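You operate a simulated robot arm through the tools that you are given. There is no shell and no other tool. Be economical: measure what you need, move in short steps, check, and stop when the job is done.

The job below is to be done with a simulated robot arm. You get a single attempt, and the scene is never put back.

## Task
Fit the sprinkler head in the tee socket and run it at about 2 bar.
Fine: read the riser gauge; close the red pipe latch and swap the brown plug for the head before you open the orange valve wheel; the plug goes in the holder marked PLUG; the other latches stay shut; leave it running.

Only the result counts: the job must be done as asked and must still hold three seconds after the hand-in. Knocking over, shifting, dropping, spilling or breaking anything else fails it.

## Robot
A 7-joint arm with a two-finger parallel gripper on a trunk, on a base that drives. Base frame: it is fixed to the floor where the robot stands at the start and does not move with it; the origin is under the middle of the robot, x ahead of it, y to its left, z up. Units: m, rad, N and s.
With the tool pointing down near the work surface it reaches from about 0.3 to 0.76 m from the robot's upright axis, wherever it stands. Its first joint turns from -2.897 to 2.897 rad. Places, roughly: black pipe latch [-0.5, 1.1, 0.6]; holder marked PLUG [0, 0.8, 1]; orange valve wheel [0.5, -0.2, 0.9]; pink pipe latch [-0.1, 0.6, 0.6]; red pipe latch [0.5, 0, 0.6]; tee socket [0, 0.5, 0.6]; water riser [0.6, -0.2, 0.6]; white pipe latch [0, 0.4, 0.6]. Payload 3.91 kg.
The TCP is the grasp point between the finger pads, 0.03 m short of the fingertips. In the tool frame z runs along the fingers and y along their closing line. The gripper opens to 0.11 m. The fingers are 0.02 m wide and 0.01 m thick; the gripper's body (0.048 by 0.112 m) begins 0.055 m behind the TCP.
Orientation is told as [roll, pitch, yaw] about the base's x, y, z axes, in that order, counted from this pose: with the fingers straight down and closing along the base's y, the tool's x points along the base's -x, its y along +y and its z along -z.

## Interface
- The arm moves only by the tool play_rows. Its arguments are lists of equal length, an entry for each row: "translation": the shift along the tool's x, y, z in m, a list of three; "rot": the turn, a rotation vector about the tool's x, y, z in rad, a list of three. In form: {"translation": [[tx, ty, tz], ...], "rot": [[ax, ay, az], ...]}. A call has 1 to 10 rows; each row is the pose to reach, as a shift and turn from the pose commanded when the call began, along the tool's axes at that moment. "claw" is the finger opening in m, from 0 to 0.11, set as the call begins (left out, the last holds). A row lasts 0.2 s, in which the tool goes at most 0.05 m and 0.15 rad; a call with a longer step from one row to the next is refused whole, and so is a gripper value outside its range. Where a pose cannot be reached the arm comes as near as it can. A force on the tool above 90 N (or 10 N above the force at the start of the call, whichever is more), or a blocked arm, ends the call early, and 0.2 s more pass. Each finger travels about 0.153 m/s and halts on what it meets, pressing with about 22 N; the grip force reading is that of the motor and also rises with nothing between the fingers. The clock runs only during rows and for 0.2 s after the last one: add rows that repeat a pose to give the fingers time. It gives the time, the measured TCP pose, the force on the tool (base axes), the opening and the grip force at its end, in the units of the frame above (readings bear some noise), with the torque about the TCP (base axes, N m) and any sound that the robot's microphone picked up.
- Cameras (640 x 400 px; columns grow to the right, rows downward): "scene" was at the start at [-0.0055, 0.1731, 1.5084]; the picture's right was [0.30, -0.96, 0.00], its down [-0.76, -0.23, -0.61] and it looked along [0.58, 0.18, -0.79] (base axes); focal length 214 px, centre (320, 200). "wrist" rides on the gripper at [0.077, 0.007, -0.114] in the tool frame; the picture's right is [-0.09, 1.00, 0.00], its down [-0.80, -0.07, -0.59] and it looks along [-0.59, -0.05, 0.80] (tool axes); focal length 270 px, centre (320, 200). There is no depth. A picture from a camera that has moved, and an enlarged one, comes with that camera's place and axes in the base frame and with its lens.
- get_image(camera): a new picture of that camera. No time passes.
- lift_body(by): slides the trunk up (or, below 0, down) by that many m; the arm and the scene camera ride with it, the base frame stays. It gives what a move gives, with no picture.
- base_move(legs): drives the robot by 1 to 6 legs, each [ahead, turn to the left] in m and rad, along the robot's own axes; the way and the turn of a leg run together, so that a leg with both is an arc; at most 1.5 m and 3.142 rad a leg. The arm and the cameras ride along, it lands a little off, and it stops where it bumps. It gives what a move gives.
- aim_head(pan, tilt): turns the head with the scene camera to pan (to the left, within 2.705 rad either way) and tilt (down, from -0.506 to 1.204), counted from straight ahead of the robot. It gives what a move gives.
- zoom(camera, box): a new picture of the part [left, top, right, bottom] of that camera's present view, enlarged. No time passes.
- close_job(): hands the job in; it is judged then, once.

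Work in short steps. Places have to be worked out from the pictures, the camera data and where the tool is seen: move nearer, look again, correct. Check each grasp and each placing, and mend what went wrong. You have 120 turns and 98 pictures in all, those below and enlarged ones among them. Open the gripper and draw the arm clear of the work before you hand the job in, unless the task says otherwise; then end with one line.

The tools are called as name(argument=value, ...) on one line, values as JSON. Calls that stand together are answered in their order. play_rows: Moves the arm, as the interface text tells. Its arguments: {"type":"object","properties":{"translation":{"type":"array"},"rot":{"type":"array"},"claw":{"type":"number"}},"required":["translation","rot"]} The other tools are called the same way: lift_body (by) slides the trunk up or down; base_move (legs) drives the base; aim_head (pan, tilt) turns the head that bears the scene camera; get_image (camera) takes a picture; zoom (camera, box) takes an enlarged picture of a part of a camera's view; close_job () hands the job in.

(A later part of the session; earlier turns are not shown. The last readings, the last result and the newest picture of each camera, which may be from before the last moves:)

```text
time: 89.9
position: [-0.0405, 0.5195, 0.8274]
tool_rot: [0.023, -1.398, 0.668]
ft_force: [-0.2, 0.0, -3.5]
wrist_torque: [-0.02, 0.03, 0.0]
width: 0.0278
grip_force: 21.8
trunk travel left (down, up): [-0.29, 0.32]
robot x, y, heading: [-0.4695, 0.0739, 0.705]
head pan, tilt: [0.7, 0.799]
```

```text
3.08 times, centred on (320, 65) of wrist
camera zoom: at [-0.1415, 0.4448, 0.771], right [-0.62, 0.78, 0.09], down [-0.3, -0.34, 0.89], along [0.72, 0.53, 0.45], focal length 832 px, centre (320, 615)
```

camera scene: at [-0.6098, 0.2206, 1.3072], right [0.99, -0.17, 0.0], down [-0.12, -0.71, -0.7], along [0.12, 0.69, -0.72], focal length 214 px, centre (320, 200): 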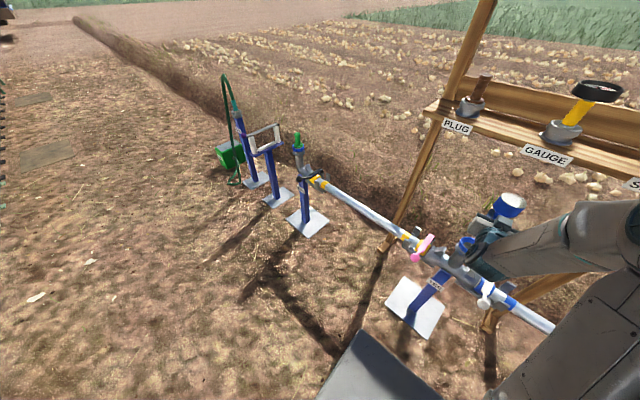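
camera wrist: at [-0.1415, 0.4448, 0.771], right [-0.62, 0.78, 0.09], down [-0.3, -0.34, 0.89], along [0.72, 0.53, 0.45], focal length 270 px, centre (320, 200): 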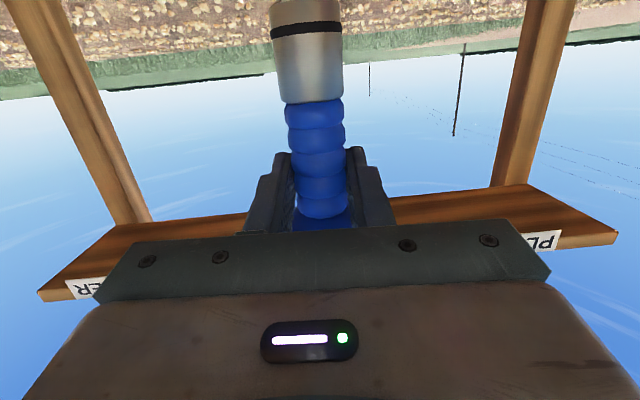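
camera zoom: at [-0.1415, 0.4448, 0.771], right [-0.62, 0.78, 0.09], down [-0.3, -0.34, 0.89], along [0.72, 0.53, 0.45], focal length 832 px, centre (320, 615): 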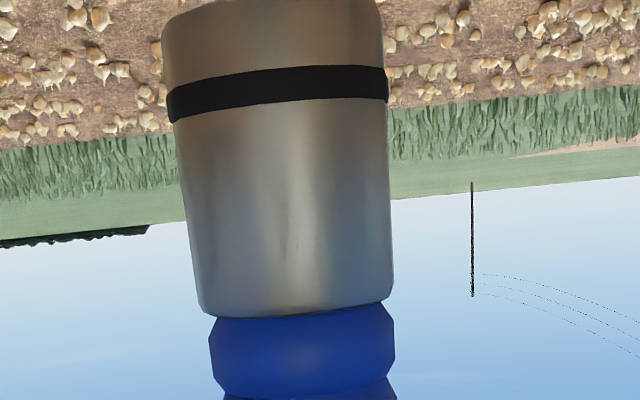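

The head is upright in the grip, spigot end about 79 mm below the TCP. I move over the tee axis and lower to just above the mouth.

play_rows(translation=[[-0.0038, 0, 0.0223], [0.0355, 0, 0.0291], [0.0721, 0, 0.0354]], rot=[[0, 0, 0], [0, 0, 0], [0, 0, 0]])

get_image(camera="wrist")

zoom(camera="scene", box=[420, 190, 540, 270])

```text
time: 90.7
position: [-0.0223, 0.5336, 0.7505]
tool_rot: [0.022, -1.398, 0.667]
ft_force: [0.4, -0.4, -2.4]
wrist_torque: [-0.03, 0.01, 0.01]
width: 0.028
grip_force: 22.3
trunk travel left (down, up): [-0.29, 0.32]
robot x, y, heading: [-0.472, 0.074, 0.702]
head pan, tilt: [0.7, 0.799]
```

```text
29 pictures are left
camera wrist: at [-0.1238, 0.4591, 0.6942], right [-0.62, 0.78, 0.09], down [-0.3, -0.34, 0.89], along [0.72, 0.53, 0.45], focal length 270 px, centre (320, 200)
```

wrist: 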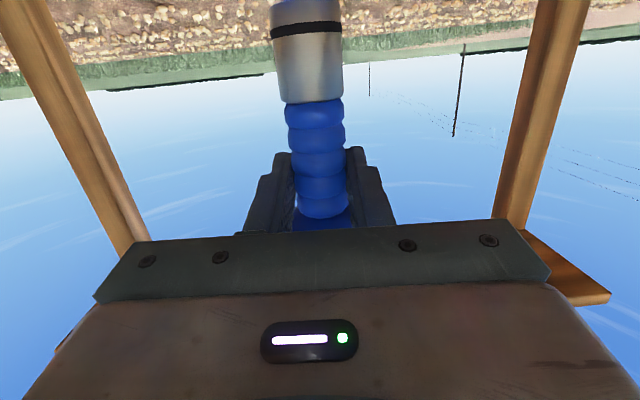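

```text
5.00 times, centred on (480, 230) of scene
camera zoom: at [-0.6099, 0.2205, 1.3072], right [0.99, -0.17, 0.0], down [-0.12, -0.71, -0.7], along [0.12, 0.69, -0.72], focal length 1072 px, centre (-480, 50)
```

zoom: 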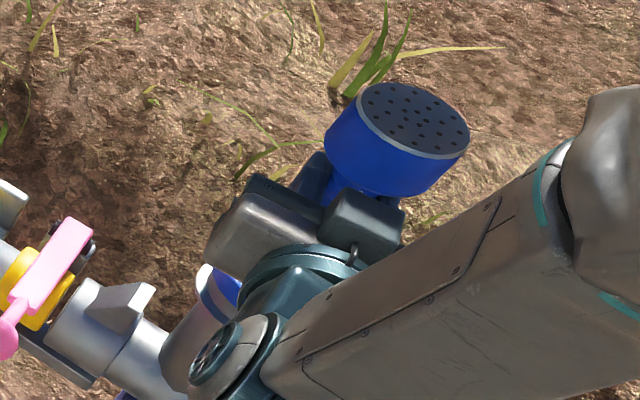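

The mouth is hidden now, so I lower by feel in small steps.

play_rows(translation=[[0.0099, 0, 0.0017], [0.0177, 0, 0.0031], [0.0246, 0, 0.0043]], rot=[[0, 0, 0], [0, 0, 0], [0, 0, 0]])

```text
time: 91.5
position: [-0.0236, 0.5335, 0.7279]
tool_rot: [0.02, -1.405, 0.67]
ft_force: [-4.9, -7.0, 10.5]
wrist_torque: [-0.29, 0.24, -0.03]
width: 0.027
grip_force: 22.0
trunk travel left (down, up): [-0.29, 0.32]
robot x, y, heading: [-0.4662, 0.0789, 0.701]
head pan, tilt: [0.7, 0.799]
```

Contact pushes the tool back (-n), so the spigot touches the far chamfer. I raise a bit, shift 4 mm back and lower again.

play_rows(translation=[[-0.005, -0.001, -0.001], [-0.0043, -0.001, -0.0049], [0.0007, -0.001, -0.0039], [0.0056, -0.001, -0.003]], rot=[[0, 0, 0], [0, 0, 0], [0, 0, 0], [0, 0, 0]])

```text
time: 92.5
position: [-0.0248, 0.5321, 0.7212]
tool_rot: [0.023, -1.398, 0.666]
ft_force: [-0.2, -0.8, -2.4]
wrist_torque: [-0.02, 0.05, 0.0]
width: 0.0273
grip_force: 22.1
trunk travel left (down, up): [-0.29, 0.32]
robot x, y, heading: [-0.4687, 0.0735, 0.693]
head pan, tilt: [0.7, 0.799]
```

It slid in without force. I continue down in small steps until it seats.

play_rows(translation=[[0.0079, 0, 0.0014], [0.0158, 0, 0.0027], [0.0236, 0, 0.0041]], rot=[[0, 0, 0], [0, 0, 0], [0, 0, 0]])

get_image(camera="wrist")

```text
time: 93.3
position: [-0.0244, 0.5312, 0.7001]
tool_rot: [0.024, -1.407, 0.664]
ft_force: [0.6, 0.0, 21.0]
wrist_torque: [0.18, -0.31, -0.01]
width: 0.0276
grip_force: 21.9
trunk travel left (down, up): [-0.29, 0.32]
robot x, y, heading: [-0.4674, 0.0698, 0.7]
head pan, tilt: [0.7, 0.799]
```

```text
27 pictures are left
camera wrist: at [-0.1259, 0.4566, 0.6428], right [-0.62, 0.78, 0.09], down [-0.3, -0.35, 0.89], along [0.72, 0.52, 0.45], focal length 270 px, centre (320, 200)
```

wrist: 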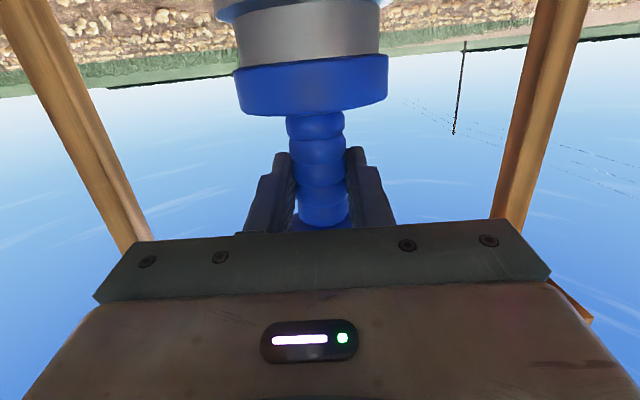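

It stopped at z=0.700 with 21 N straight up, sitting as in its holder. I press a few millimetres more to confirm seating.

play_rows(translation=[[0.003, 0, 0.0005], [0.0059, 0, 0.001]], rot=[[0, 0, 0], [0, 0, 0]])

zoom(camera="wrist", box=[200, 0, 440, 150])

```text
time: 93.9
position: [-0.0239, 0.5294, 0.6921]
tool_rot: [0.022, -1.4, 0.666]
ft_force: [1.4, -1.1, 20.1]
wrist_torque: [0.09, -0.31, -0.01]
width: 0.0278
grip_force: 21.7
trunk travel left (down, up): [-0.29, 0.32]
robot x, y, heading: [-0.4675, 0.0737, 0.699]
head pan, tilt: [0.7, 0.799]
```

```text
2.67 times, centred on (320, 75) of wrist
camera zoom: at [-0.1266, 0.4557, 0.6354], right [-0.62, 0.78, 0.09], down [-0.3, -0.34, 0.89], along [0.72, 0.53, 0.45], focal length 721 px, centre (320, 533)
```

zoom: 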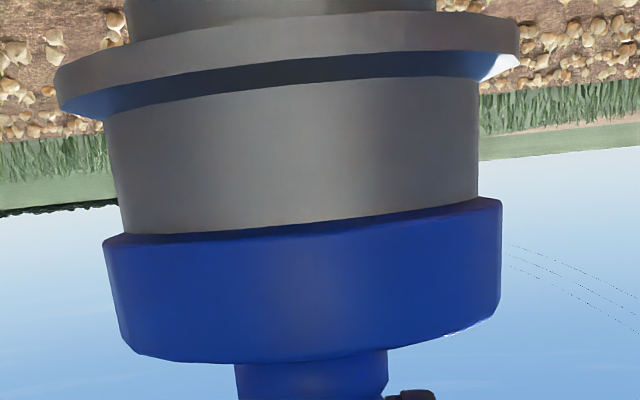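

The relation of rim to fingers is now like in the holder. I release and inspect.

play_rows(translation=[[-0.004, 0, -0.0007], [-0.004, 0, -0.0007], [-0.004, 0, -0.0007]], rot=[[0, 0, 0], [0, 0, 0], [0, 0, 0]], claw=0.07)

play_rows(translation=[[0.0077, 0, -0.0443], [0.0153, 0, -0.0887], [0.023, 0, -0.133]], rot=[[0, 0, 0], [0, 0, 0], [0, 0, 0]])

get_image(camera="wrist")

```text
time: 94.7
position: [-0.0243, 0.5305, 0.6964]
tool_rot: [0.021, -1.397, 0.668]
ft_force: [0.3, 0.9, -0.5]
wrist_torque: [0.01, -0.01, 0.01]
width: 0.0698
grip_force: 0.1
trunk travel left (down, up): [-0.29, 0.32]
robot x, y, heading: [-0.4675, 0.0751, 0.707]
head pan, tilt: [0.7, 0.799]
```

```text
time: 95.5
position: [-0.1225, 0.454, 0.6903]
tool_rot: [0.024, -1.399, 0.665]
ft_force: [0.9, 0.5, 0.2]
wrist_torque: [0.03, -0.01, 0.02]
width: 0.07
grip_force: 0.0
out of reach, approached as far as the arm can: row 3
trunk travel left (down, up): [-0.29, 0.32]
robot x, y, heading: [-0.4677, 0.0743, 0.7]
head pan, tilt: [0.7, 0.799]
```

```text
25 pictures are left
camera wrist: at [-0.2251, 0.38, 0.6331], right [-0.62, 0.78, 0.09], down [-0.3, -0.34, 0.89], along [0.72, 0.53, 0.45], focal length 270 px, centre (320, 200)
```

wrist: 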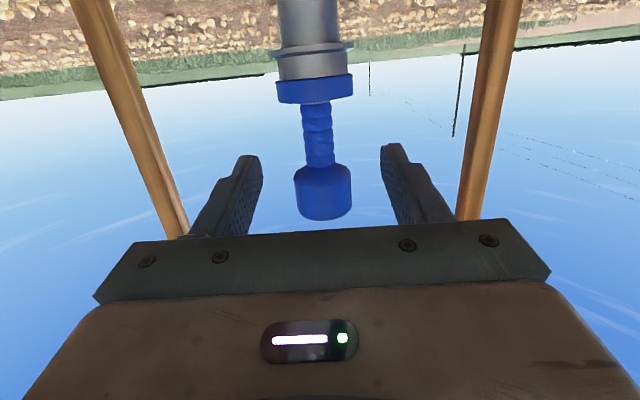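

The head stands upright in the tee, fully in. Now I raise the trunk, straighten the tool and drive over to the valve.

lift_body(by=0.3)

play_rows(translation=[[0, 0, 0], [0, 0, 0], [0, 0, 0], [0, 0, 0], [0, 0, 0], [0, 0, 0], [0, 0, 0], [0, 0, 0], [0, 0, 0], [0, 0, 0]], rot=[[0, 0.14, 0], [0, 0.28, 0], [0, 0.42, 0], [0, 0.56, 0], [0, 0.7, 0], [0, 0.84, 0], [0, 0.98, 0], [0, 1.12, 0], [0, 1.26, 0], [0, 1.4, 0]])

base_move(legs=[[0, -1.14], [0.4, 0], [0, 0.44]])

aim_head(pan=-0.3, tilt=0.75)

get_image(camera="scene")

```text
time: 98.5
position: [-0.1227, 0.455, 0.9881]
tool_rot: [0.021, -1.399, 0.668]
ft_force: [0.1, 0.5, -0.8]
wrist_torque: [-0.04, 0.02, 0.0]
width: 0.0699
grip_force: 0.0
trunk travel left (down, up): [-0.59, 0.02]
robot x, y, heading: [-0.4665, 0.0724, 0.702]
head pan, tilt: [0.7, 0.799]
```

```text
time: 100.7
position: [-0.1225, 0.4563, 0.9889]
tool_rot: [0.004, 0.004, 0.691]
ft_force: [-0.2, 0.0, -1.1]
wrist_torque: [0.03, 0.01, 0.01]
width: 0.07
grip_force: 0.0
out of reach, approached as far as the arm can: row 1
trunk travel left (down, up): [-0.59, 0.02]
robot x, y, heading: [-0.4696, 0.0732, 0.699]
head pan, tilt: [0.7, 0.799]
```

```text
time: 107.4
position: [0.4034, -0.0403, 0.9901]
tool_rot: [0.004, 0.0, -0.026]
ft_force: [0.2, 0.1, 0.1]
wrist_torque: [-0.05, 0.02, 0.0]
width: 0.0699
grip_force: 0.0
trunk travel left (down, up): [-0.59, 0.02]
robot x, y, heading: [-0.1075, -0.0984, -0.016]
head pan, tilt: [0.7, 0.799]
```

```text
time: 108.7
position: [0.4032, -0.0397, 0.9894]
tool_rot: [0.005, 0.001, -0.027]
ft_force: [0.2, 0.6, -0.8]
wrist_torque: [0.0, 0.03, 0.0]
width: 0.07
grip_force: 0.0
trunk travel left (down, up): [-0.59, 0.02]
robot x, y, heading: [-0.1072, -0.0997, -0.017]
head pan, tilt: [-0.3, 0.75]
```

```text
24 pictures are left
camera scene: at [-0.1029, 0.0264, 1.6111], right [-0.31, -0.95, 0.0], down [-0.65, 0.21, -0.73], along [0.7, -0.23, -0.68], focal length 214 px, centre (320, 200)
```

scene: 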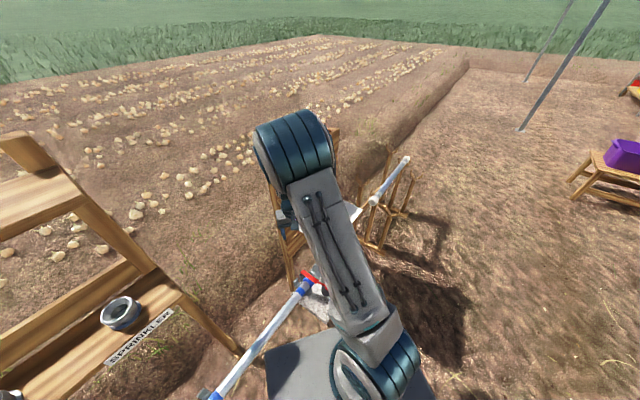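

I move the tool to view the wheel and its marks from above with the wrist camera.

play_rows(translation=[[0, -0.02, -0.04], [0, -0.06, -0.06], [0, -0.1, -0.06], [0, -0.14, -0.06], [0, -0.16, -0.06]], rot=[[0, 0, -0.01], [0, 0, -0.027], [0, 0, -0.027], [0, 0, -0.027], [0, 0, -0.027]])

get_image(camera="wrist")

```text
time: 109.9
position: [0.3978, -0.2007, 1.0491]
tool_rot: [0.003, 0.002, -0.001]
ft_force: [0.2, -0.2, -0.5]
wrist_torque: [-0.01, 0.01, -0.02]
width: 0.0703
grip_force: 0.1
trunk travel left (down, up): [-0.59, 0.02]
robot x, y, heading: [-0.111, -0.0987, -0.015]
head pan, tilt: [-0.3, 0.75]
```

```text
23 pictures are left
camera wrist: at [0.3206, -0.1944, 1.1637], right [0.09, 1.0, 0.0], down [0.8, -0.07, 0.59], along [0.59, -0.05, -0.8], focal length 270 px, centre (320, 200)
```

wrist: 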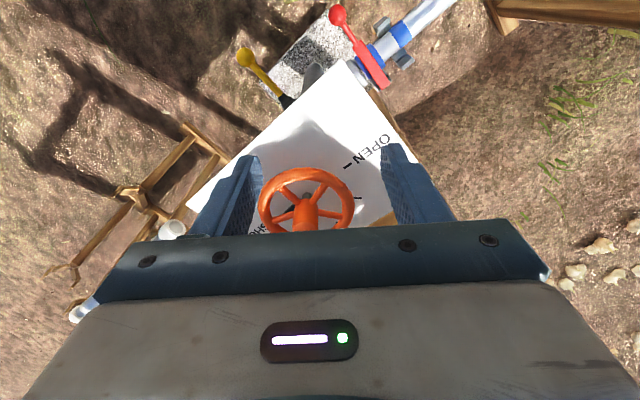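

I go a bit further forward to see the wheel and marks unobstructed.

play_rows(translation=[[-0.04, 0, -0.02], [-0.08, 0, -0.03]], rot=[[0, 0, 0], [0, 0, 0]])

zoom(camera="wrist", box=[200, 70, 440, 230])

```text
time: 110.5
position: [0.4784, -0.2023, 1.0798]
tool_rot: [0.005, 0.002, 0.0]
ft_force: [-0.2, -0.2, -0.3]
wrist_torque: [0.0, 0.03, 0.03]
width: 0.07
grip_force: 0.0
trunk travel left (down, up): [-0.59, 0.02]
robot x, y, heading: [-0.1063, -0.1008, -0.018]
head pan, tilt: [-0.3, 0.75]
```

```text
2.50 times, centred on (320, 150) of wrist
camera zoom: at [0.4016, -0.1952, 1.1934], right [0.09, 1.0, 0.0], down [0.8, -0.07, 0.59], along [0.59, -0.05, -0.81], focal length 676 px, centre (320, 325)
```

zoom: 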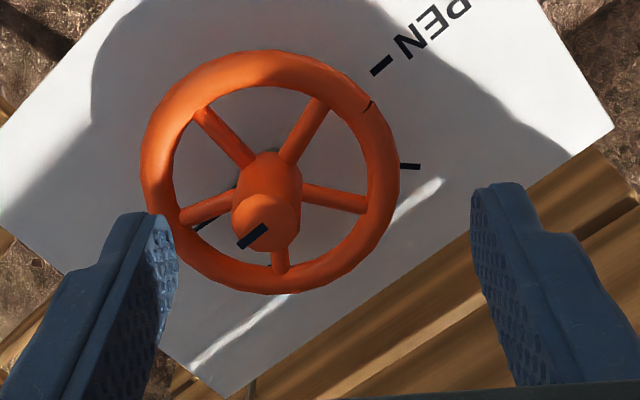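

The wheel centre is about (0.524,-0.226), rim radius 0.051, z≈0.905; the hub mark points to SHUT and OPEN lies counter-clockwise. I'll grip the rim on its right side between two spokes; first I move above that point.

play_rows(translation=[[-0.01, -0.03, 0.02], [-0.025, -0.06, 0.04], [-0.039, -0.075, 0.07], [-0.039, -0.075, 0.1], [-0.039, -0.075, 0.12]], rot=[[0, 0, 0.05], [0, 0, 0.1], [0, 0, 0.14], [0, 0, 0.14], [0, 0, 0.14]], claw=0.036)

get_image(camera="wrist")

```text
time: 111.7
position: [0.5178, -0.2763, 0.9573]
tool_rot: [0.005, 0.003, -0.142]
ft_force: [0.1, -1.7, -0.3]
wrist_torque: [0.01, -0.03, 0.02]
width: 0.036
grip_force: 0.0
trunk travel left (down, up): [-0.59, 0.02]
robot x, y, heading: [-0.1084, -0.1, -0.016]
head pan, tilt: [-0.3, 0.75]
```

```text
21 pictures are left
camera wrist: at [0.442, -0.2587, 1.0713], right [0.23, 0.97, 0.0], down [0.78, -0.18, 0.59], along [0.58, -0.13, -0.81], focal length 270 px, centre (320, 200)
```

wrist: 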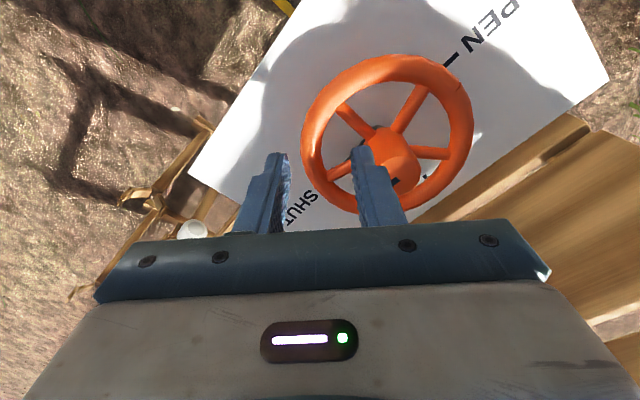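

The rim lies between the fingers; small correction of 3–4 mm, then I descend around the rim and close.

play_rows(translation=[[0.003, -0.004, 0.0], [0.003, -0.004, 0.02], [0.003, -0.004, 0.034], [0.003, -0.004, 0.042]], rot=[[0, 0, 0], [0, 0, 0], [0, 0, 0], [0, 0, 0]])

get_image(camera="wrist")

```text
time: 112.7
position: [0.5141, -0.2797, 0.9154]
tool_rot: [0.004, 0.003, -0.141]
ft_force: [-1.1, -0.2, -0.2]
wrist_torque: [0.03, -0.02, -0.02]
width: 0.036
grip_force: 0.1
trunk travel left (down, up): [-0.59, 0.02]
robot x, y, heading: [-0.1054, -0.099, -0.014]
head pan, tilt: [-0.3, 0.75]
```

```text
20 pictures are left
camera wrist: at [0.4381, -0.2621, 1.0299], right [0.23, 0.97, 0.0], down [0.78, -0.18, 0.59], along [0.58, -0.13, -0.81], focal length 270 px, centre (320, 200)
```

wrist: 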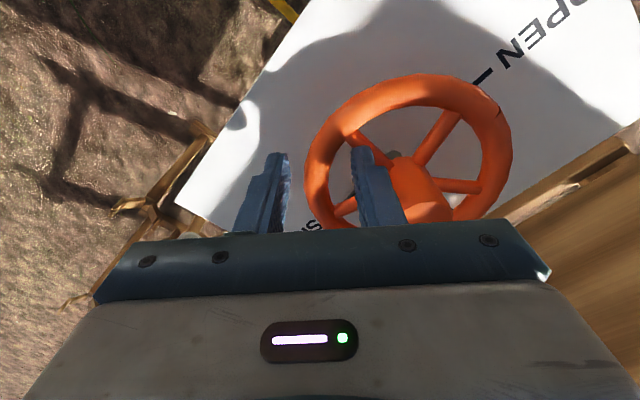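

The rim is between the pads. I close the gripper on it.

play_rows(translation=[[0, 0, 0], [0, 0, 0]], rot=[[0, 0, 0], [0, 0, 0]], claw=0.0)

aim_head(pan=-0.25, tilt=0.6)

get_image(camera="scene")

```text
time: 113.3
position: [0.5184, -0.2793, 0.9152]
tool_rot: [0.003, -0.005, -0.141]
ft_force: [28.0, 5.0, 0.1]
wrist_torque: [-0.29, -1.82, -1.18]
width: 0.0211
grip_force: 44.8
trunk travel left (down, up): [-0.59, 0.02]
robot x, y, heading: [-0.1083, -0.1011, -0.012]
head pan, tilt: [-0.3, 0.75]
```

```text
time: 114.0
position: [0.5198, -0.2779, 0.9162]
tool_rot: [0.001, -0.005, -0.139]
ft_force: [34.9, 10.5, 7.6]
wrist_torque: [0.54, -0.7, -1.47]
width: 0.0209
grip_force: 45.0
trunk travel left (down, up): [-0.59, 0.02]
robot x, y, heading: [-0.1087, -0.098, -0.014]
head pan, tilt: [-0.25, 0.6]
```

```text
19 pictures are left
camera scene: at [-0.0924, 0.0303, 1.6239], right [-0.26, -0.97, 0.0], down [-0.55, 0.15, -0.82], along [0.79, -0.22, -0.57], focal length 214 px, centre (320, 200)
```

scene: 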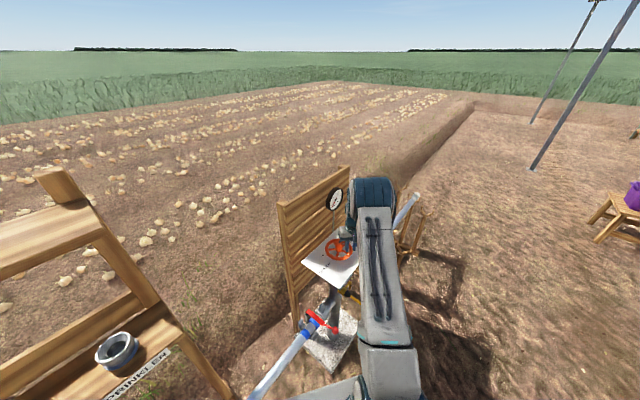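

The rim is held, and the gauge is visible from the scene camera. I zoom on it to read the start value.

zoom(camera="scene", box=[316, 178, 364, 208])

```text
13.33 times, centred on (340, 193) of scene
camera zoom: at [-0.0924, 0.0303, 1.6239], right [-0.26, -0.97, 0.0], down [-0.55, 0.15, -0.82], along [0.79, -0.22, -0.57], focal length 2860 px, centre (53, 293)
```

zoom: 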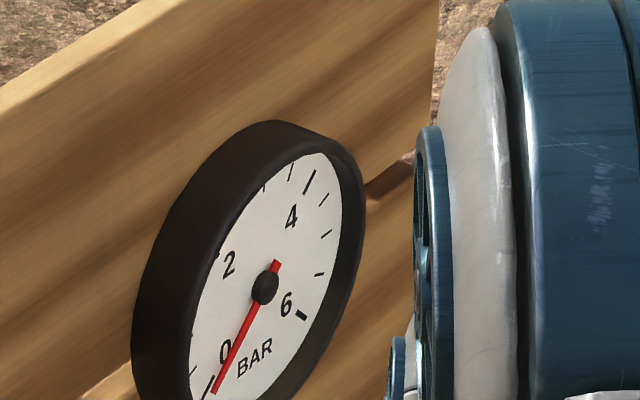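

The gauge reads 0 bar and is well readable. I turn the wheel 0.3 rad counter-clockwise, following the circle with matching yaw.

play_rows(translation=[[-0.0041, 0.0001, 0], [-0.0082, 0.0003, 0], [-0.0122, 0.0009, 0], [-0.0162, 0.0017, 0]], rot=[[0, 0, -0.075], [0, 0, -0.15], [0, 0, -0.225], [0, 0, -0.3]])

zoom(camera="scene", box=[300, 178, 372, 268])

```text
time: 115.0
position: [0.5333, -0.2828, 0.9156]
tool_rot: [-0.001, -0.001, 0.16]
ft_force: [26.3, -4.0, 9.4]
wrist_torque: [-0.17, -1.13, -1.41]
width: 0.022
grip_force: 45.4
trunk travel left (down, up): [-0.59, 0.02]
robot x, y, heading: [-0.1107, -0.1044, -0.019]
head pan, tilt: [-0.25, 0.6]
```

```text
4.44 times, centred on (336, 223) of scene
camera zoom: at [-0.0938, 0.0286, 1.624], right [-0.26, -0.96, 0.0], down [-0.55, 0.15, -0.82], along [0.79, -0.22, -0.57], focal length 953 px, centre (249, 98)
```

zoom: 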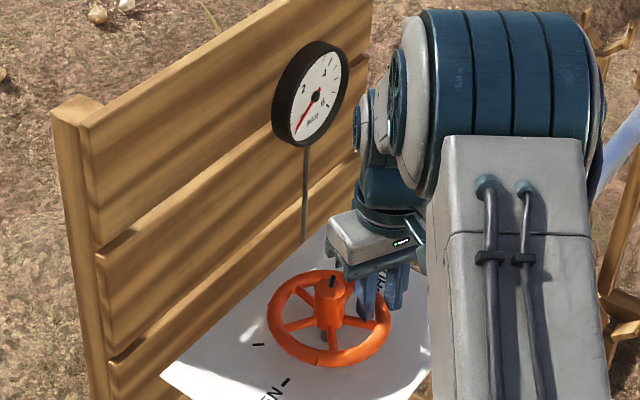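

Gauge still 0; the motion pattern is the same in the tool frame, so I turn 0.45 rad more.

play_rows(translation=[[-0.0041, 0.0001, 0], [-0.0082, 0.0003, 0], [-0.0122, 0.0009, 0], [-0.0162, 0.0017, 0], [-0.0201, 0.003, 0], [-0.024, 0.0044, 0]], rot=[[0, 0, -0.075], [0, 0, -0.15], [0, 0, -0.225], [0, 0, -0.3], [0, 0, -0.375], [0, 0, -0.45]])

zoom(camera="scene", box=[300, 178, 372, 268])

```text
time: 116.4
position: [0.5589, -0.2807, 0.9162]
tool_rot: [-0.006, -0.006, 0.605]
ft_force: [28.3, -41.3, 8.0]
wrist_torque: [-1.04, -1.27, -0.72]
width: 0.0209
grip_force: 44.8
trunk travel left (down, up): [-0.59, 0.02]
robot x, y, heading: [-0.1057, -0.0998, -0.02]
head pan, tilt: [-0.25, 0.6]
```

```text
4.44 times, centred on (336, 223) of scene
camera zoom: at [-0.0921, 0.0226, 1.6245], right [-0.27, -0.96, 0.0], down [-0.55, 0.16, -0.82], along [0.79, -0.22, -0.57], focal length 953 px, centre (249, 98)
```

zoom: 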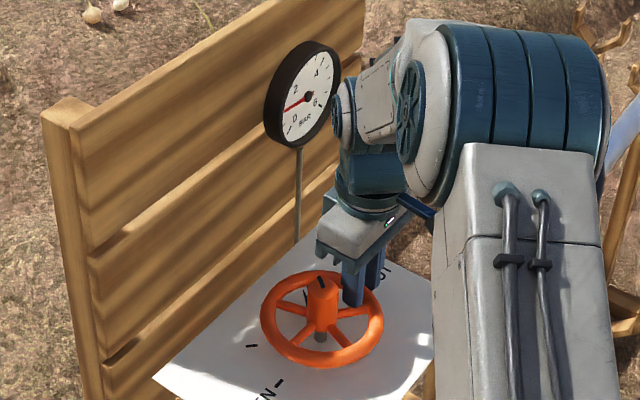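

The needle has moved. I zoom on the gauge for the exact value before going on.

zoom(camera="scene", box=[316, 178, 352, 202])

```text
16.00 times, centred on (334, 190) of scene
camera zoom: at [-0.0921, 0.0226, 1.6245], right [-0.27, -0.96, 0.0], down [-0.55, 0.16, -0.82], along [0.79, -0.22, -0.57], focal length 3432 px, centre (96, 360)
```

zoom: 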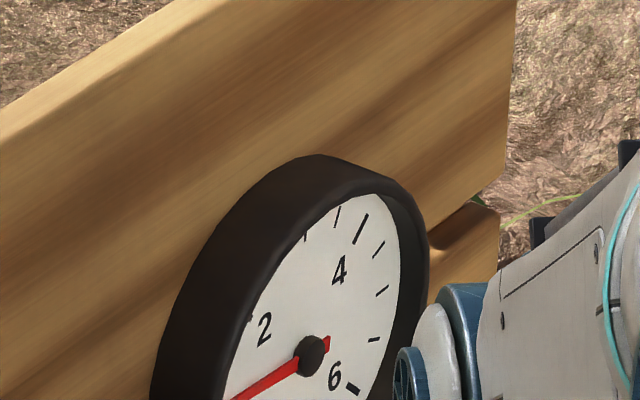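

The needle stands at roughly 1.25 bar. The measured arc shows the wheel axis slightly further out (x≈0.54); I turn 0.13 rad more about the corrected centre, easing the side load.

play_rows(translation=[[-0.0033, -0.0033, 0], [-0.0067, -0.0066, 0], [-0.0067, -0.0066, 0], [-0.0067, -0.0066, 0]], rot=[[0, 0, -0.065], [0, 0, -0.13], [0, 0, -0.13], [0, 0, -0.13]])

zoom(camera="scene", box=[312, 182, 351, 208])

```text
time: 117.4
position: [0.5694, -0.2737, 0.9161]
tool_rot: [-0.004, -0.011, 0.739]
ft_force: [35.3, -23.3, 6.1]
wrist_torque: [-0.64, -1.29, -0.9]
width: 0.0183
grip_force: 45.2
trunk travel left (down, up): [-0.59, 0.02]
robot x, y, heading: [-0.1035, -0.102, -0.019]
head pan, tilt: [-0.25, 0.6]
```

```text
15.38 times, centred on (332, 195) of scene
camera zoom: at [-0.092, 0.025, 1.6243], right [-0.26, -0.96, 0.0], down [-0.55, 0.15, -0.82], along [0.79, -0.22, -0.57], focal length 3300 px, centre (143, 277)
```

zoom: 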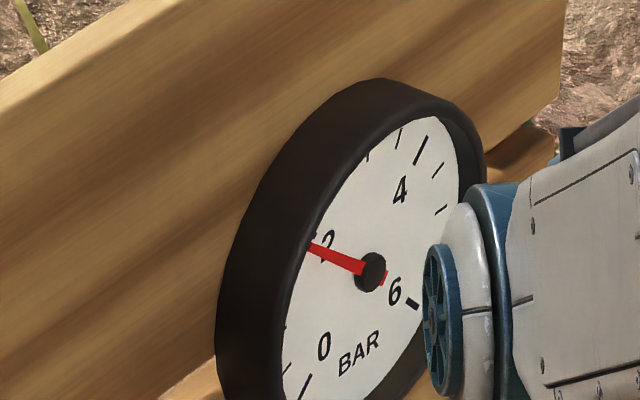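

I compute about 1.87 bar. Before fine-tuning I release the rim to see what the wheel does without side load.

play_rows(translation=[[0, 0, 0], [0, 0, 0], [0, 0, 0]], rot=[[0, 0, 0], [0, 0, 0], [0, 0, 0]], claw=0.034)

zoom(camera="scene", box=[312, 182, 351, 208])

get_image(camera="wrist")

```text
time: 118.2
position: [0.5618, -0.2733, 0.9136]
tool_rot: [0.006, 0.001, 0.738]
ft_force: [10.1, -10.5, -4.0]
wrist_torque: [-0.16, -0.06, -0.22]
width: 0.0302
grip_force: 0.0
trunk travel left (down, up): [-0.59, 0.02]
robot x, y, heading: [-0.1081, -0.1003, -0.017]
head pan, tilt: [-0.25, 0.6]
```

```text
15.38 times, centred on (332, 195) of scene
camera zoom: at [-0.0951, 0.0265, 1.6241], right [-0.26, -0.97, 0.0], down [-0.55, 0.15, -0.82], along [0.8, -0.22, -0.57], focal length 3300 px, centre (143, 277)
```

zoom: 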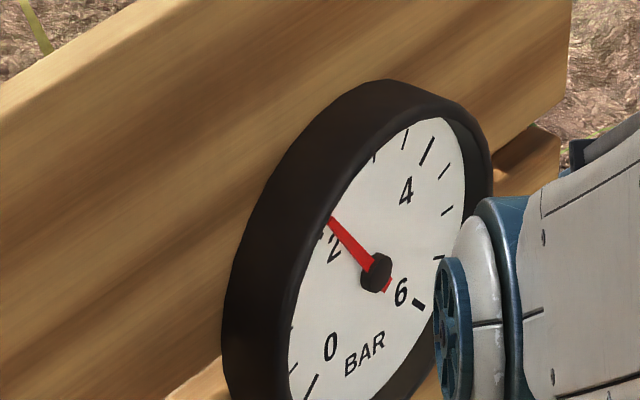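

```text
12 pictures are left
camera wrist: at [0.5, -0.3215, 1.0284], right [-0.61, 0.8, 0.01], down [0.64, 0.48, 0.59], along [0.47, 0.36, -0.81], focal length 270 px, centre (320, 200)
```

wrist: 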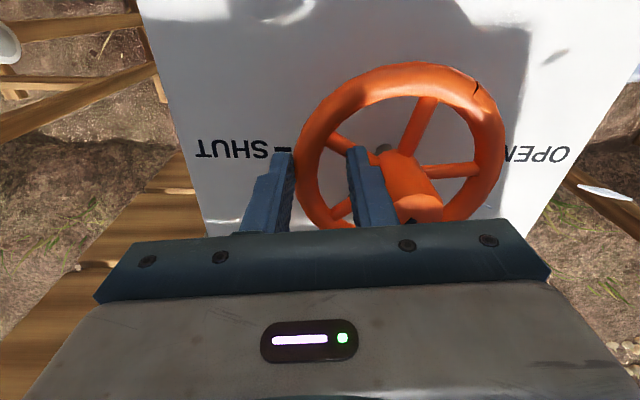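

Now I read about 2.14 bar, with the inner finger still leaning on the hub. I narrow the opening, lift the tool straight out and read again.

play_rows(translation=[[0, 0, 0], [0, 0, 0], [0, 0, -0.02], [0, 0, -0.05], [0, 0, -0.08]], rot=[[0, 0, 0], [0, 0, 0], [0, 0, 0], [0, 0, 0], [0, 0, 0]], claw=0.025)

zoom(camera="scene", box=[312, 182, 351, 208])

```text
time: 119.4
position: [0.5618, -0.273, 0.9974]
tool_rot: [0.006, -0.001, 0.74]
ft_force: [0.6, -0.2, -0.3]
wrist_torque: [0.02, -0.02, -0.01]
width: 0.025
grip_force: 0.1
trunk travel left (down, up): [-0.59, 0.02]
robot x, y, heading: [-0.1057, -0.0985, -0.016]
head pan, tilt: [-0.25, 0.6]
```

```text
15.38 times, centred on (332, 195) of scene
camera zoom: at [-0.0969, 0.0283, 1.624], right [-0.26, -0.97, 0.0], down [-0.55, 0.15, -0.83], along [0.8, -0.22, -0.56], focal length 3300 px, centre (143, 277)
```

zoom: 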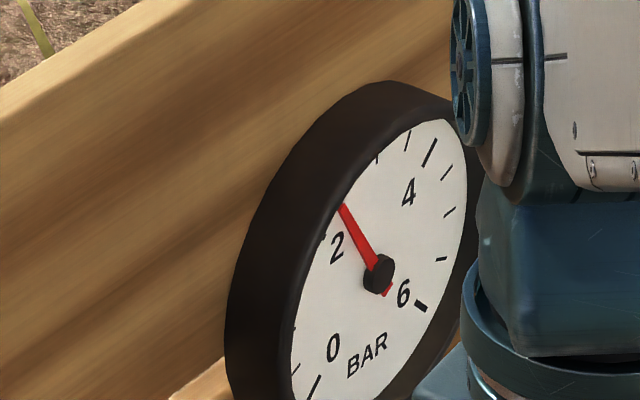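

The needle now shows ≈2.3 bar; it may still be settling. I wait a second and look again.

play_rows(translation=[[0, 0, 0], [0, 0, 0], [0, 0, 0], [0, 0, 0], [0, 0, 0], [0, 0, 0], [0, 0, 0], [0, 0, 0]], rot=[[0, 0, 0], [0, 0, 0], [0, 0, 0], [0, 0, 0], [0, 0, 0], [0, 0, 0], [0, 0, 0], [0, 0, 0]])

zoom(camera="scene", box=[312, 182, 351, 208])

```text
time: 121.2
position: [0.5617, -0.2726, 0.9959]
tool_rot: [0.003, -0.001, 0.739]
ft_force: [0.2, -0.9, -0.2]
wrist_torque: [-0.01, 0.04, 0.02]
width: 0.0249
grip_force: 0.2
trunk travel left (down, up): [-0.59, 0.02]
robot x, y, heading: [-0.1085, -0.0995, -0.016]
head pan, tilt: [-0.25, 0.6]
```

```text
15.38 times, centred on (332, 195) of scene
camera zoom: at [-0.0964, 0.0283, 1.624], right [-0.26, -0.97, 0.0], down [-0.55, 0.15, -0.83], along [0.8, -0.22, -0.56], focal length 3300 px, centre (143, 277)
```

zoom: 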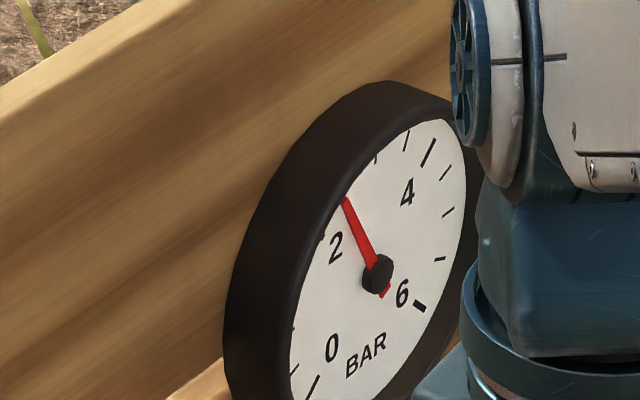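

Settled at about 2.35 bar (the gauge lags). I go back down over the rim, grip again and turn about 0.08 rad clockwise.

play_rows(translation=[[0, 0, 0.03], [0, 0, 0.06], [0, 0, 0.08]], rot=[[0, 0, 0], [0, 0, 0], [0, 0, 0]], claw=0.025)

play_rows(translation=[[0, 0, 0], [0, 0, 0]], rot=[[0, 0, 0], [0, 0, 0]], claw=0.0)

play_rows(translation=[[0.0018, 0.0006, 0], [0.0037, 0.0013, 0], [0.0037, 0.0013, 0]], rot=[[0, 0, 0.04], [0, 0, 0.08], [0, 0, 0.08]])

play_rows(translation=[[0, 0, 0], [0, 0, 0], [0, 0, 0], [0, 0, 0], [0, 0, 0], [0, 0, 0], [0, 0, 0], [0, 0, 0], [0, 0, 0], [0, 0, 0]], rot=[[0, 0, 0], [0, 0, 0], [0, 0, 0], [0, 0, 0], [0, 0, 0], [0, 0, 0], [0, 0, 0], [0, 0, 0], [0, 0, 0], [0, 0, 0]], claw=0.025)

zoom(camera="scene", box=[312, 182, 351, 208])

```text
time: 122.0
position: [0.5612, -0.2751, 0.9171]
tool_rot: [0.004, -0.005, 0.739]
ft_force: [1.9, -2.9, 3.5]
wrist_torque: [-0.08, -0.17, -0.08]
width: 0.0258
grip_force: 1.3
trunk travel left (down, up): [-0.59, 0.02]
robot x, y, heading: [-0.1092, -0.0975, -0.014]
head pan, tilt: [-0.25, 0.6]
```

```text
time: 122.6
position: [0.5618, -0.2744, 0.9224]
tool_rot: [-0.003, -0.006, 0.739]
ft_force: [3.8, -8.0, 40.4]
wrist_torque: [-0.55, 0.04, 0.05]
width: 0.0003
grip_force: 37.0
trunk travel left (down, up): [-0.59, 0.02]
robot x, y, heading: [-0.1071, -0.1015, -0.014]
head pan, tilt: [-0.25, 0.6]
```

```text
time: 123.4
position: [0.5573, -0.2766, 0.9222]
tool_rot: [-0.004, -0.006, 0.658]
ft_force: [1.0, -5.7, 44.2]
wrist_torque: [-0.52, 0.16, 0.04]
width: 0.0001
grip_force: 37.2
trunk travel left (down, up): [-0.59, 0.02]
robot x, y, heading: [-0.106, -0.1025, -0.018]
head pan, tilt: [-0.25, 0.6]
```

```text
time: 125.6
position: [0.556, -0.2698, 0.9221]
tool_rot: [-0.002, -0.008, 0.663]
ft_force: [-6.9, 27.2, 47.5]
wrist_torque: [0.2, 0.24, -0.11]
width: 0.0121
grip_force: 0.0
trunk travel left (down, up): [-0.59, 0.02]
robot x, y, heading: [-0.104, -0.1006, -0.012]
head pan, tilt: [-0.25, 0.6]
```

```text
15.38 times, centred on (332, 195) of scene
camera zoom: at [-0.1036, 0.0343, 1.6237], right [-0.26, -0.97, 0.0], down [-0.54, 0.14, -0.83], along [0.8, -0.21, -0.56], focal length 3300 px, centre (143, 277)
```

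zoom: 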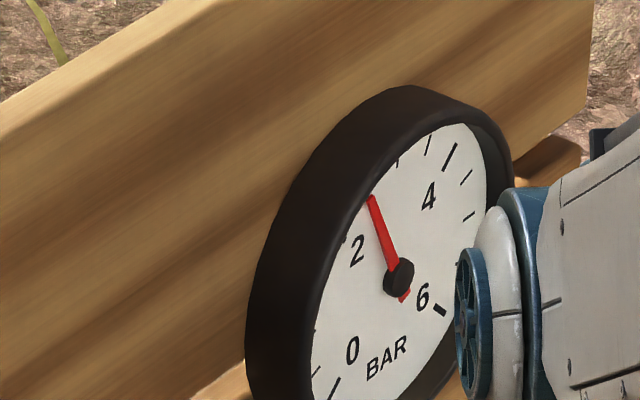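

The fingers closed above the rim this time and did not turn the wheel. I lift off and view the wheel from the wrist camera.

play_rows(translation=[[0, 0, -0.03], [0, 0, -0.06], [0, 0, -0.06]], rot=[[0, 0, 0], [0, 0, 0], [0, 0, 0]], claw=0.025)

get_image(camera="wrist")

```text
time: 126.4
position: [0.5574, -0.275, 0.9764]
tool_rot: [0.005, 0.001, 0.661]
ft_force: [0.8, -0.8, 1.3]
wrist_torque: [-0.04, 0.01, 0.0]
width: 0.0251
grip_force: 0.1
trunk travel left (down, up): [-0.59, 0.02]
robot x, y, heading: [-0.1043, -0.0964, -0.022]
head pan, tilt: [-0.25, 0.6]
```

```text
8 pictures are left
camera wrist: at [0.4926, -0.3174, 1.0898], right [-0.54, 0.84, 0.0], down [0.68, 0.43, 0.59], along [0.5, 0.32, -0.8], focal length 270 px, centre (320, 200)
```

wrist: 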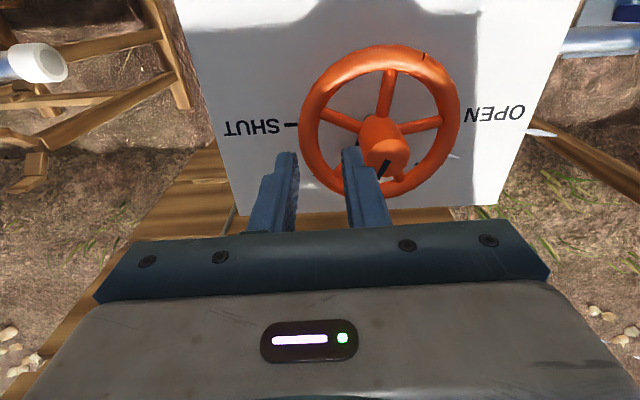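

Contact heights show the rim lies lower (z≈0.886). I will put only the inner finger into the gap between two spokes (other finger outside the rim) and nudge a spoke clockwise; first descend and check.

play_rows(translation=[[-0.007, -0.009, 0], [-0.014, -0.017, 0], [-0.014, -0.017, 0.03], [-0.014, -0.017, 0.05], [-0.014, -0.017, 0.057], [-0.014, -0.017, 0.063]], rot=[[0, 0, 0], [0, 0, 0], [0, 0, 0], [0, 0, 0], [0, 0, 0], [0, 0, 0]], claw=0.05)

get_image(camera="wrist")

```text
time: 127.8
position: [0.5811, -0.28, 0.912]
tool_rot: [0.003, -0.002, 0.659]
ft_force: [0.7, -0.7, -0.6]
wrist_torque: [0.0, 0.02, 0.01]
width: 0.0502
grip_force: 0.0
trunk travel left (down, up): [-0.59, 0.02]
robot x, y, heading: [-0.1059, -0.1015, -0.013]
head pan, tilt: [-0.25, 0.6]
```

```text
7 pictures are left
camera wrist: at [0.515, -0.3224, 1.0267], right [-0.54, 0.84, 0.0], down [0.68, 0.43, 0.6], along [0.5, 0.32, -0.8], focal length 270 px, centre (320, 200)
```

wrist: 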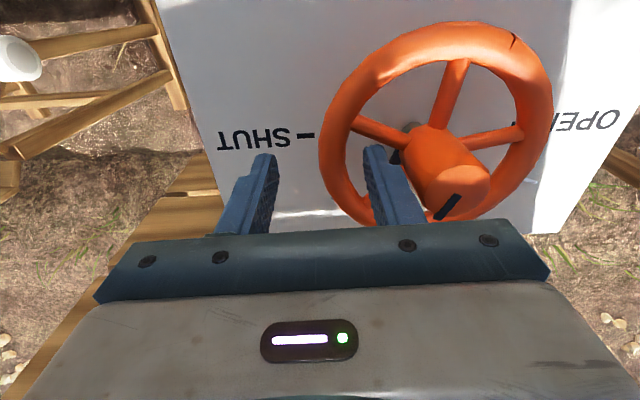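

The finger sits in the gap just beside the spoke, no contact. I go 10 mm deeper, then push clockwise in small increments watching the force.

play_rows(translation=[[0, 0, 0.005], [0, 0, 0.01], [0.0027, -0.0013, 0.01], [0.0054, -0.0025, 0.01]], rot=[[0, 0, 0], [0, 0, 0], [0, 0, 0], [0, 0, 0]])

play_rows(translation=[[0.0018, -0.0008, 0]], rot=[[0, 0, 0]])

```text
time: 128.8
position: [0.5779, -0.285, 0.9031]
tool_rot: [0.004, -0.002, 0.66]
ft_force: [0.9, -0.5, 0.5]
wrist_torque: [-0.02, -0.01, -0.03]
width: 0.0502
grip_force: 0.1
trunk travel left (down, up): [-0.59, 0.02]
robot x, y, heading: [-0.1053, -0.1014, -0.017]
head pan, tilt: [-0.25, 0.6]
```

```text
time: 129.2
position: [0.5769, -0.2867, 0.905]
tool_rot: [0.004, -0.003, 0.66]
ft_force: [0.7, -0.4, 0.3]
wrist_torque: [0.0, 0.02, 0.0]
width: 0.0501
grip_force: 0.1
trunk travel left (down, up): [-0.59, 0.02]
robot x, y, heading: [-0.1059, -0.0968, -0.016]
head pan, tilt: [-0.25, 0.6]
```

No contact yet; I continue in 1.5 mm increments.

play_rows(translation=[[0.0014, -0.0006, 0]], rot=[[0, 0, 0]])

play_rows(translation=[[0.0014, -0.0006, 0]], rot=[[0, 0, 0]])

play_rows(translation=[[0.0014, -0.0006, 0]], rot=[[0, 0, 0]])

```text
time: 129.6
position: [0.5763, -0.2878, 0.9028]
tool_rot: [0.003, -0.002, 0.659]
ft_force: [-0.6, -0.5, -0.4]
wrist_torque: [0.04, 0.02, 0.01]
width: 0.05
grip_force: 0.0
trunk travel left (down, up): [-0.59, 0.02]
robot x, y, heading: [-0.1089, -0.0974, -0.012]
head pan, tilt: [-0.25, 0.6]
```

```text
time: 130.0
position: [0.5748, -0.2885, 0.9028]
tool_rot: [0.004, -0.002, 0.661]
ft_force: [0.0, -0.1, -0.4]
wrist_torque: [-0.02, 0.01, -0.02]
width: 0.0501
grip_force: 0.0
trunk travel left (down, up): [-0.59, 0.02]
robot x, y, heading: [-0.1057, -0.1005, -0.013]
head pan, tilt: [-0.25, 0.6]
```

```text
time: 130.4
position: [0.5745, -0.2911, 0.9026]
tool_rot: [0.005, -0.002, 0.659]
ft_force: [-0.3, 0.6, 0.4]
wrist_torque: [0.0, 0.0, 0.02]
width: 0.0502
grip_force: 0.1
trunk travel left (down, up): [-0.59, 0.02]
robot x, y, heading: [-0.1083, -0.1006, -0.013]
head pan, tilt: [-0.25, 0.6]
```

Still none after ~12 mm; I take a look.

zoom(camera="wrist", box=[220, 0, 580, 230])

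```text
1.74 times, centred on (400, 115) of wrist
camera zoom: at [0.5087, -0.3326, 1.0171], right [-0.54, 0.84, 0.0], down [0.68, 0.43, 0.6], along [0.5, 0.32, -0.8], focal length 470 px, centre (181, 348)
```

zoom: 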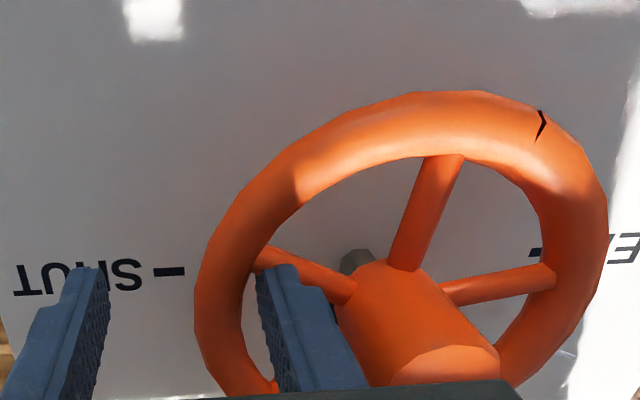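

The finger is now right beside the left spoke. I continue pushing in 1.5 mm steps.

play_rows(translation=[[0.0015, -0.0002, 0]], rot=[[0, 0, 0]])

play_rows(translation=[[0.0015, -0.0002, 0]], rot=[[0, 0, 0]])

play_rows(translation=[[0.0015, -0.0002, 0]], rot=[[0, 0, 0]])

```text
time: 130.8
position: [0.5725, -0.2907, 0.9035]
tool_rot: [0.004, -0.001, 0.66]
ft_force: [0.7, -0.7, -0.1]
wrist_torque: [0.01, -0.01, -0.01]
width: 0.0501
grip_force: 0.1
trunk travel left (down, up): [-0.59, 0.02]
robot x, y, heading: [-0.1102, -0.102, -0.015]
head pan, tilt: [-0.25, 0.6]
```

```text
time: 131.2
position: [0.5722, -0.2926, 0.9033]
tool_rot: [0.003, -0.003, 0.659]
ft_force: [0.1, 1.8, -0.6]
wrist_torque: [0.03, 0.01, -0.07]
width: 0.0507
grip_force: 1.1
trunk travel left (down, up): [-0.59, 0.02]
robot x, y, heading: [-0.1091, -0.0991, -0.016]
head pan, tilt: [-0.25, 0.6]
```

```text
time: 131.6
position: [0.5713, -0.2921, 0.9028]
tool_rot: [0.003, -0.001, 0.66]
ft_force: [-1.0, 4.6, -1.3]
wrist_torque: [0.07, 0.02, -0.1]
width: 0.0518
grip_force: 1.9
trunk travel left (down, up): [-0.59, 0.02]
robot x, y, heading: [-0.1078, -0.0995, -0.013]
head pan, tilt: [-0.25, 0.6]
```

Contact has begun. I push about 4 mm more, then ease back and wait for the gauge to settle.

play_rows(translation=[[0.002, 0.0003, 0], [0.004, 0.0006, 0]], rot=[[0, 0, 0], [0, 0, 0]])

play_rows(translation=[[0, 0, 0], [0, 0, 0], [0, 0, 0], [0, 0, 0], [0, 0, 0], [0, 0, 0], [0, 0, 0], [0, 0, 0], [0, 0, 0], [0, 0, 0]], rot=[[0, 0, 0], [0, 0, 0], [0, 0, 0], [0, 0, 0], [0, 0, 0], [0, 0, 0], [0, 0, 0], [0, 0, 0], [0, 0, 0], [0, 0, 0]])

zoom(camera="scene", box=[312, 182, 351, 208])

```text
time: 132.2
position: [0.5677, -0.2928, 0.9016]
tool_rot: [0.006, 0.001, 0.659]
ft_force: [-0.1, 10.2, -1.4]
wrist_torque: [0.16, -0.02, -0.23]
width: 0.0536
grip_force: 3.3
trunk travel left (down, up): [-0.59, 0.02]
robot x, y, heading: [-0.1079, -0.0993, -0.011]
head pan, tilt: [-0.25, 0.6]
```

```text
time: 134.4
position: [0.5675, -0.2943, 0.9038]
tool_rot: [0.004, -0.001, 0.66]
ft_force: [-0.8, 11.8, -2.0]
wrist_torque: [0.16, -0.12, -0.26]
width: 0.0547
grip_force: 5.1
trunk travel left (down, up): [-0.59, 0.02]
robot x, y, heading: [-0.1049, -0.1014, -0.012]
head pan, tilt: [-0.25, 0.6]
```

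```text
15.38 times, centred on (332, 195) of scene
camera zoom: at [-0.0962, 0.0303, 1.6239], right [-0.26, -0.97, 0.0], down [-0.55, 0.15, -0.83], along [0.8, -0.22, -0.56], focal length 3300 px, centre (143, 277)
```

zoom: 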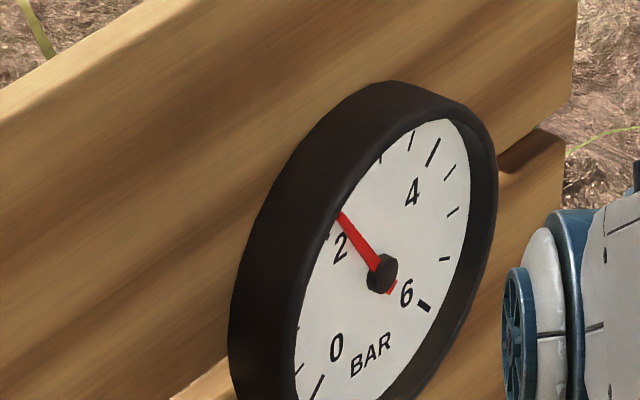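

Down to about 2.2 bar. I push another ~4.5 mm and let it settle.

play_rows(translation=[[0.0022, 0.0012, 0], [0.0045, 0.0024, 0]], rot=[[0, 0, 0], [0, 0, 0]])

play_rows(translation=[[0, 0, 0], [0, 0, 0], [0, 0, 0], [0, 0, 0], [0, 0, 0], [0, 0, 0], [0, 0, 0], [0, 0, 0], [0, 0, 0], [0, 0, 0]], rot=[[0, 0, 0], [0, 0, 0], [0, 0, 0], [0, 0, 0], [0, 0, 0], [0, 0, 0], [0, 0, 0], [0, 0, 0], [0, 0, 0], [0, 0, 0]])

zoom(camera="scene", box=[312, 182, 351, 208])

```text
time: 135.0
position: [0.5626, -0.2949, 0.904]
tool_rot: [0.004, -0.001, 0.659]
ft_force: [0.8, 12.8, -2.4]
wrist_torque: [0.2, -0.07, -0.4]
width: 0.0549
grip_force: 4.4
trunk travel left (down, up): [-0.59, 0.02]
robot x, y, heading: [-0.1083, -0.1013, -0.012]
head pan, tilt: [-0.25, 0.6]
```

```text
time: 137.2
position: [0.5631, -0.2938, 0.9035]
tool_rot: [0.002, 0.0, 0.659]
ft_force: [1.1, 14.5, -3.0]
wrist_torque: [0.21, -0.08, -0.35]
width: 0.0552
grip_force: 5.4
trunk travel left (down, up): [-0.59, 0.02]
robot x, y, heading: [-0.1084, -0.1002, -0.013]
head pan, tilt: [-0.25, 0.6]
```

```text
15.38 times, centred on (332, 195) of scene
camera zoom: at [-0.0959, 0.0309, 1.6238], right [-0.26, -0.97, 0.0], down [-0.55, 0.15, -0.83], along [0.8, -0.22, -0.56], focal length 3300 px, centre (143, 277)
```

zoom: 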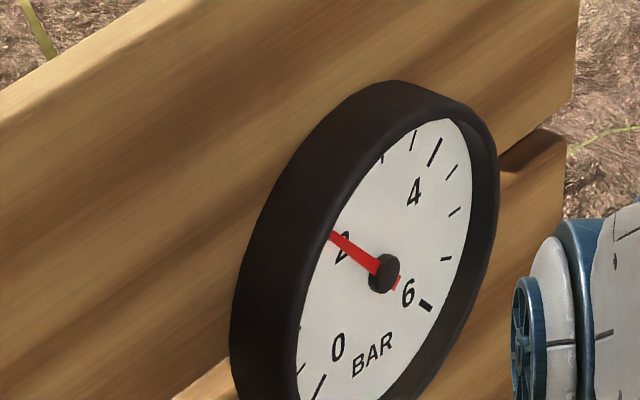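

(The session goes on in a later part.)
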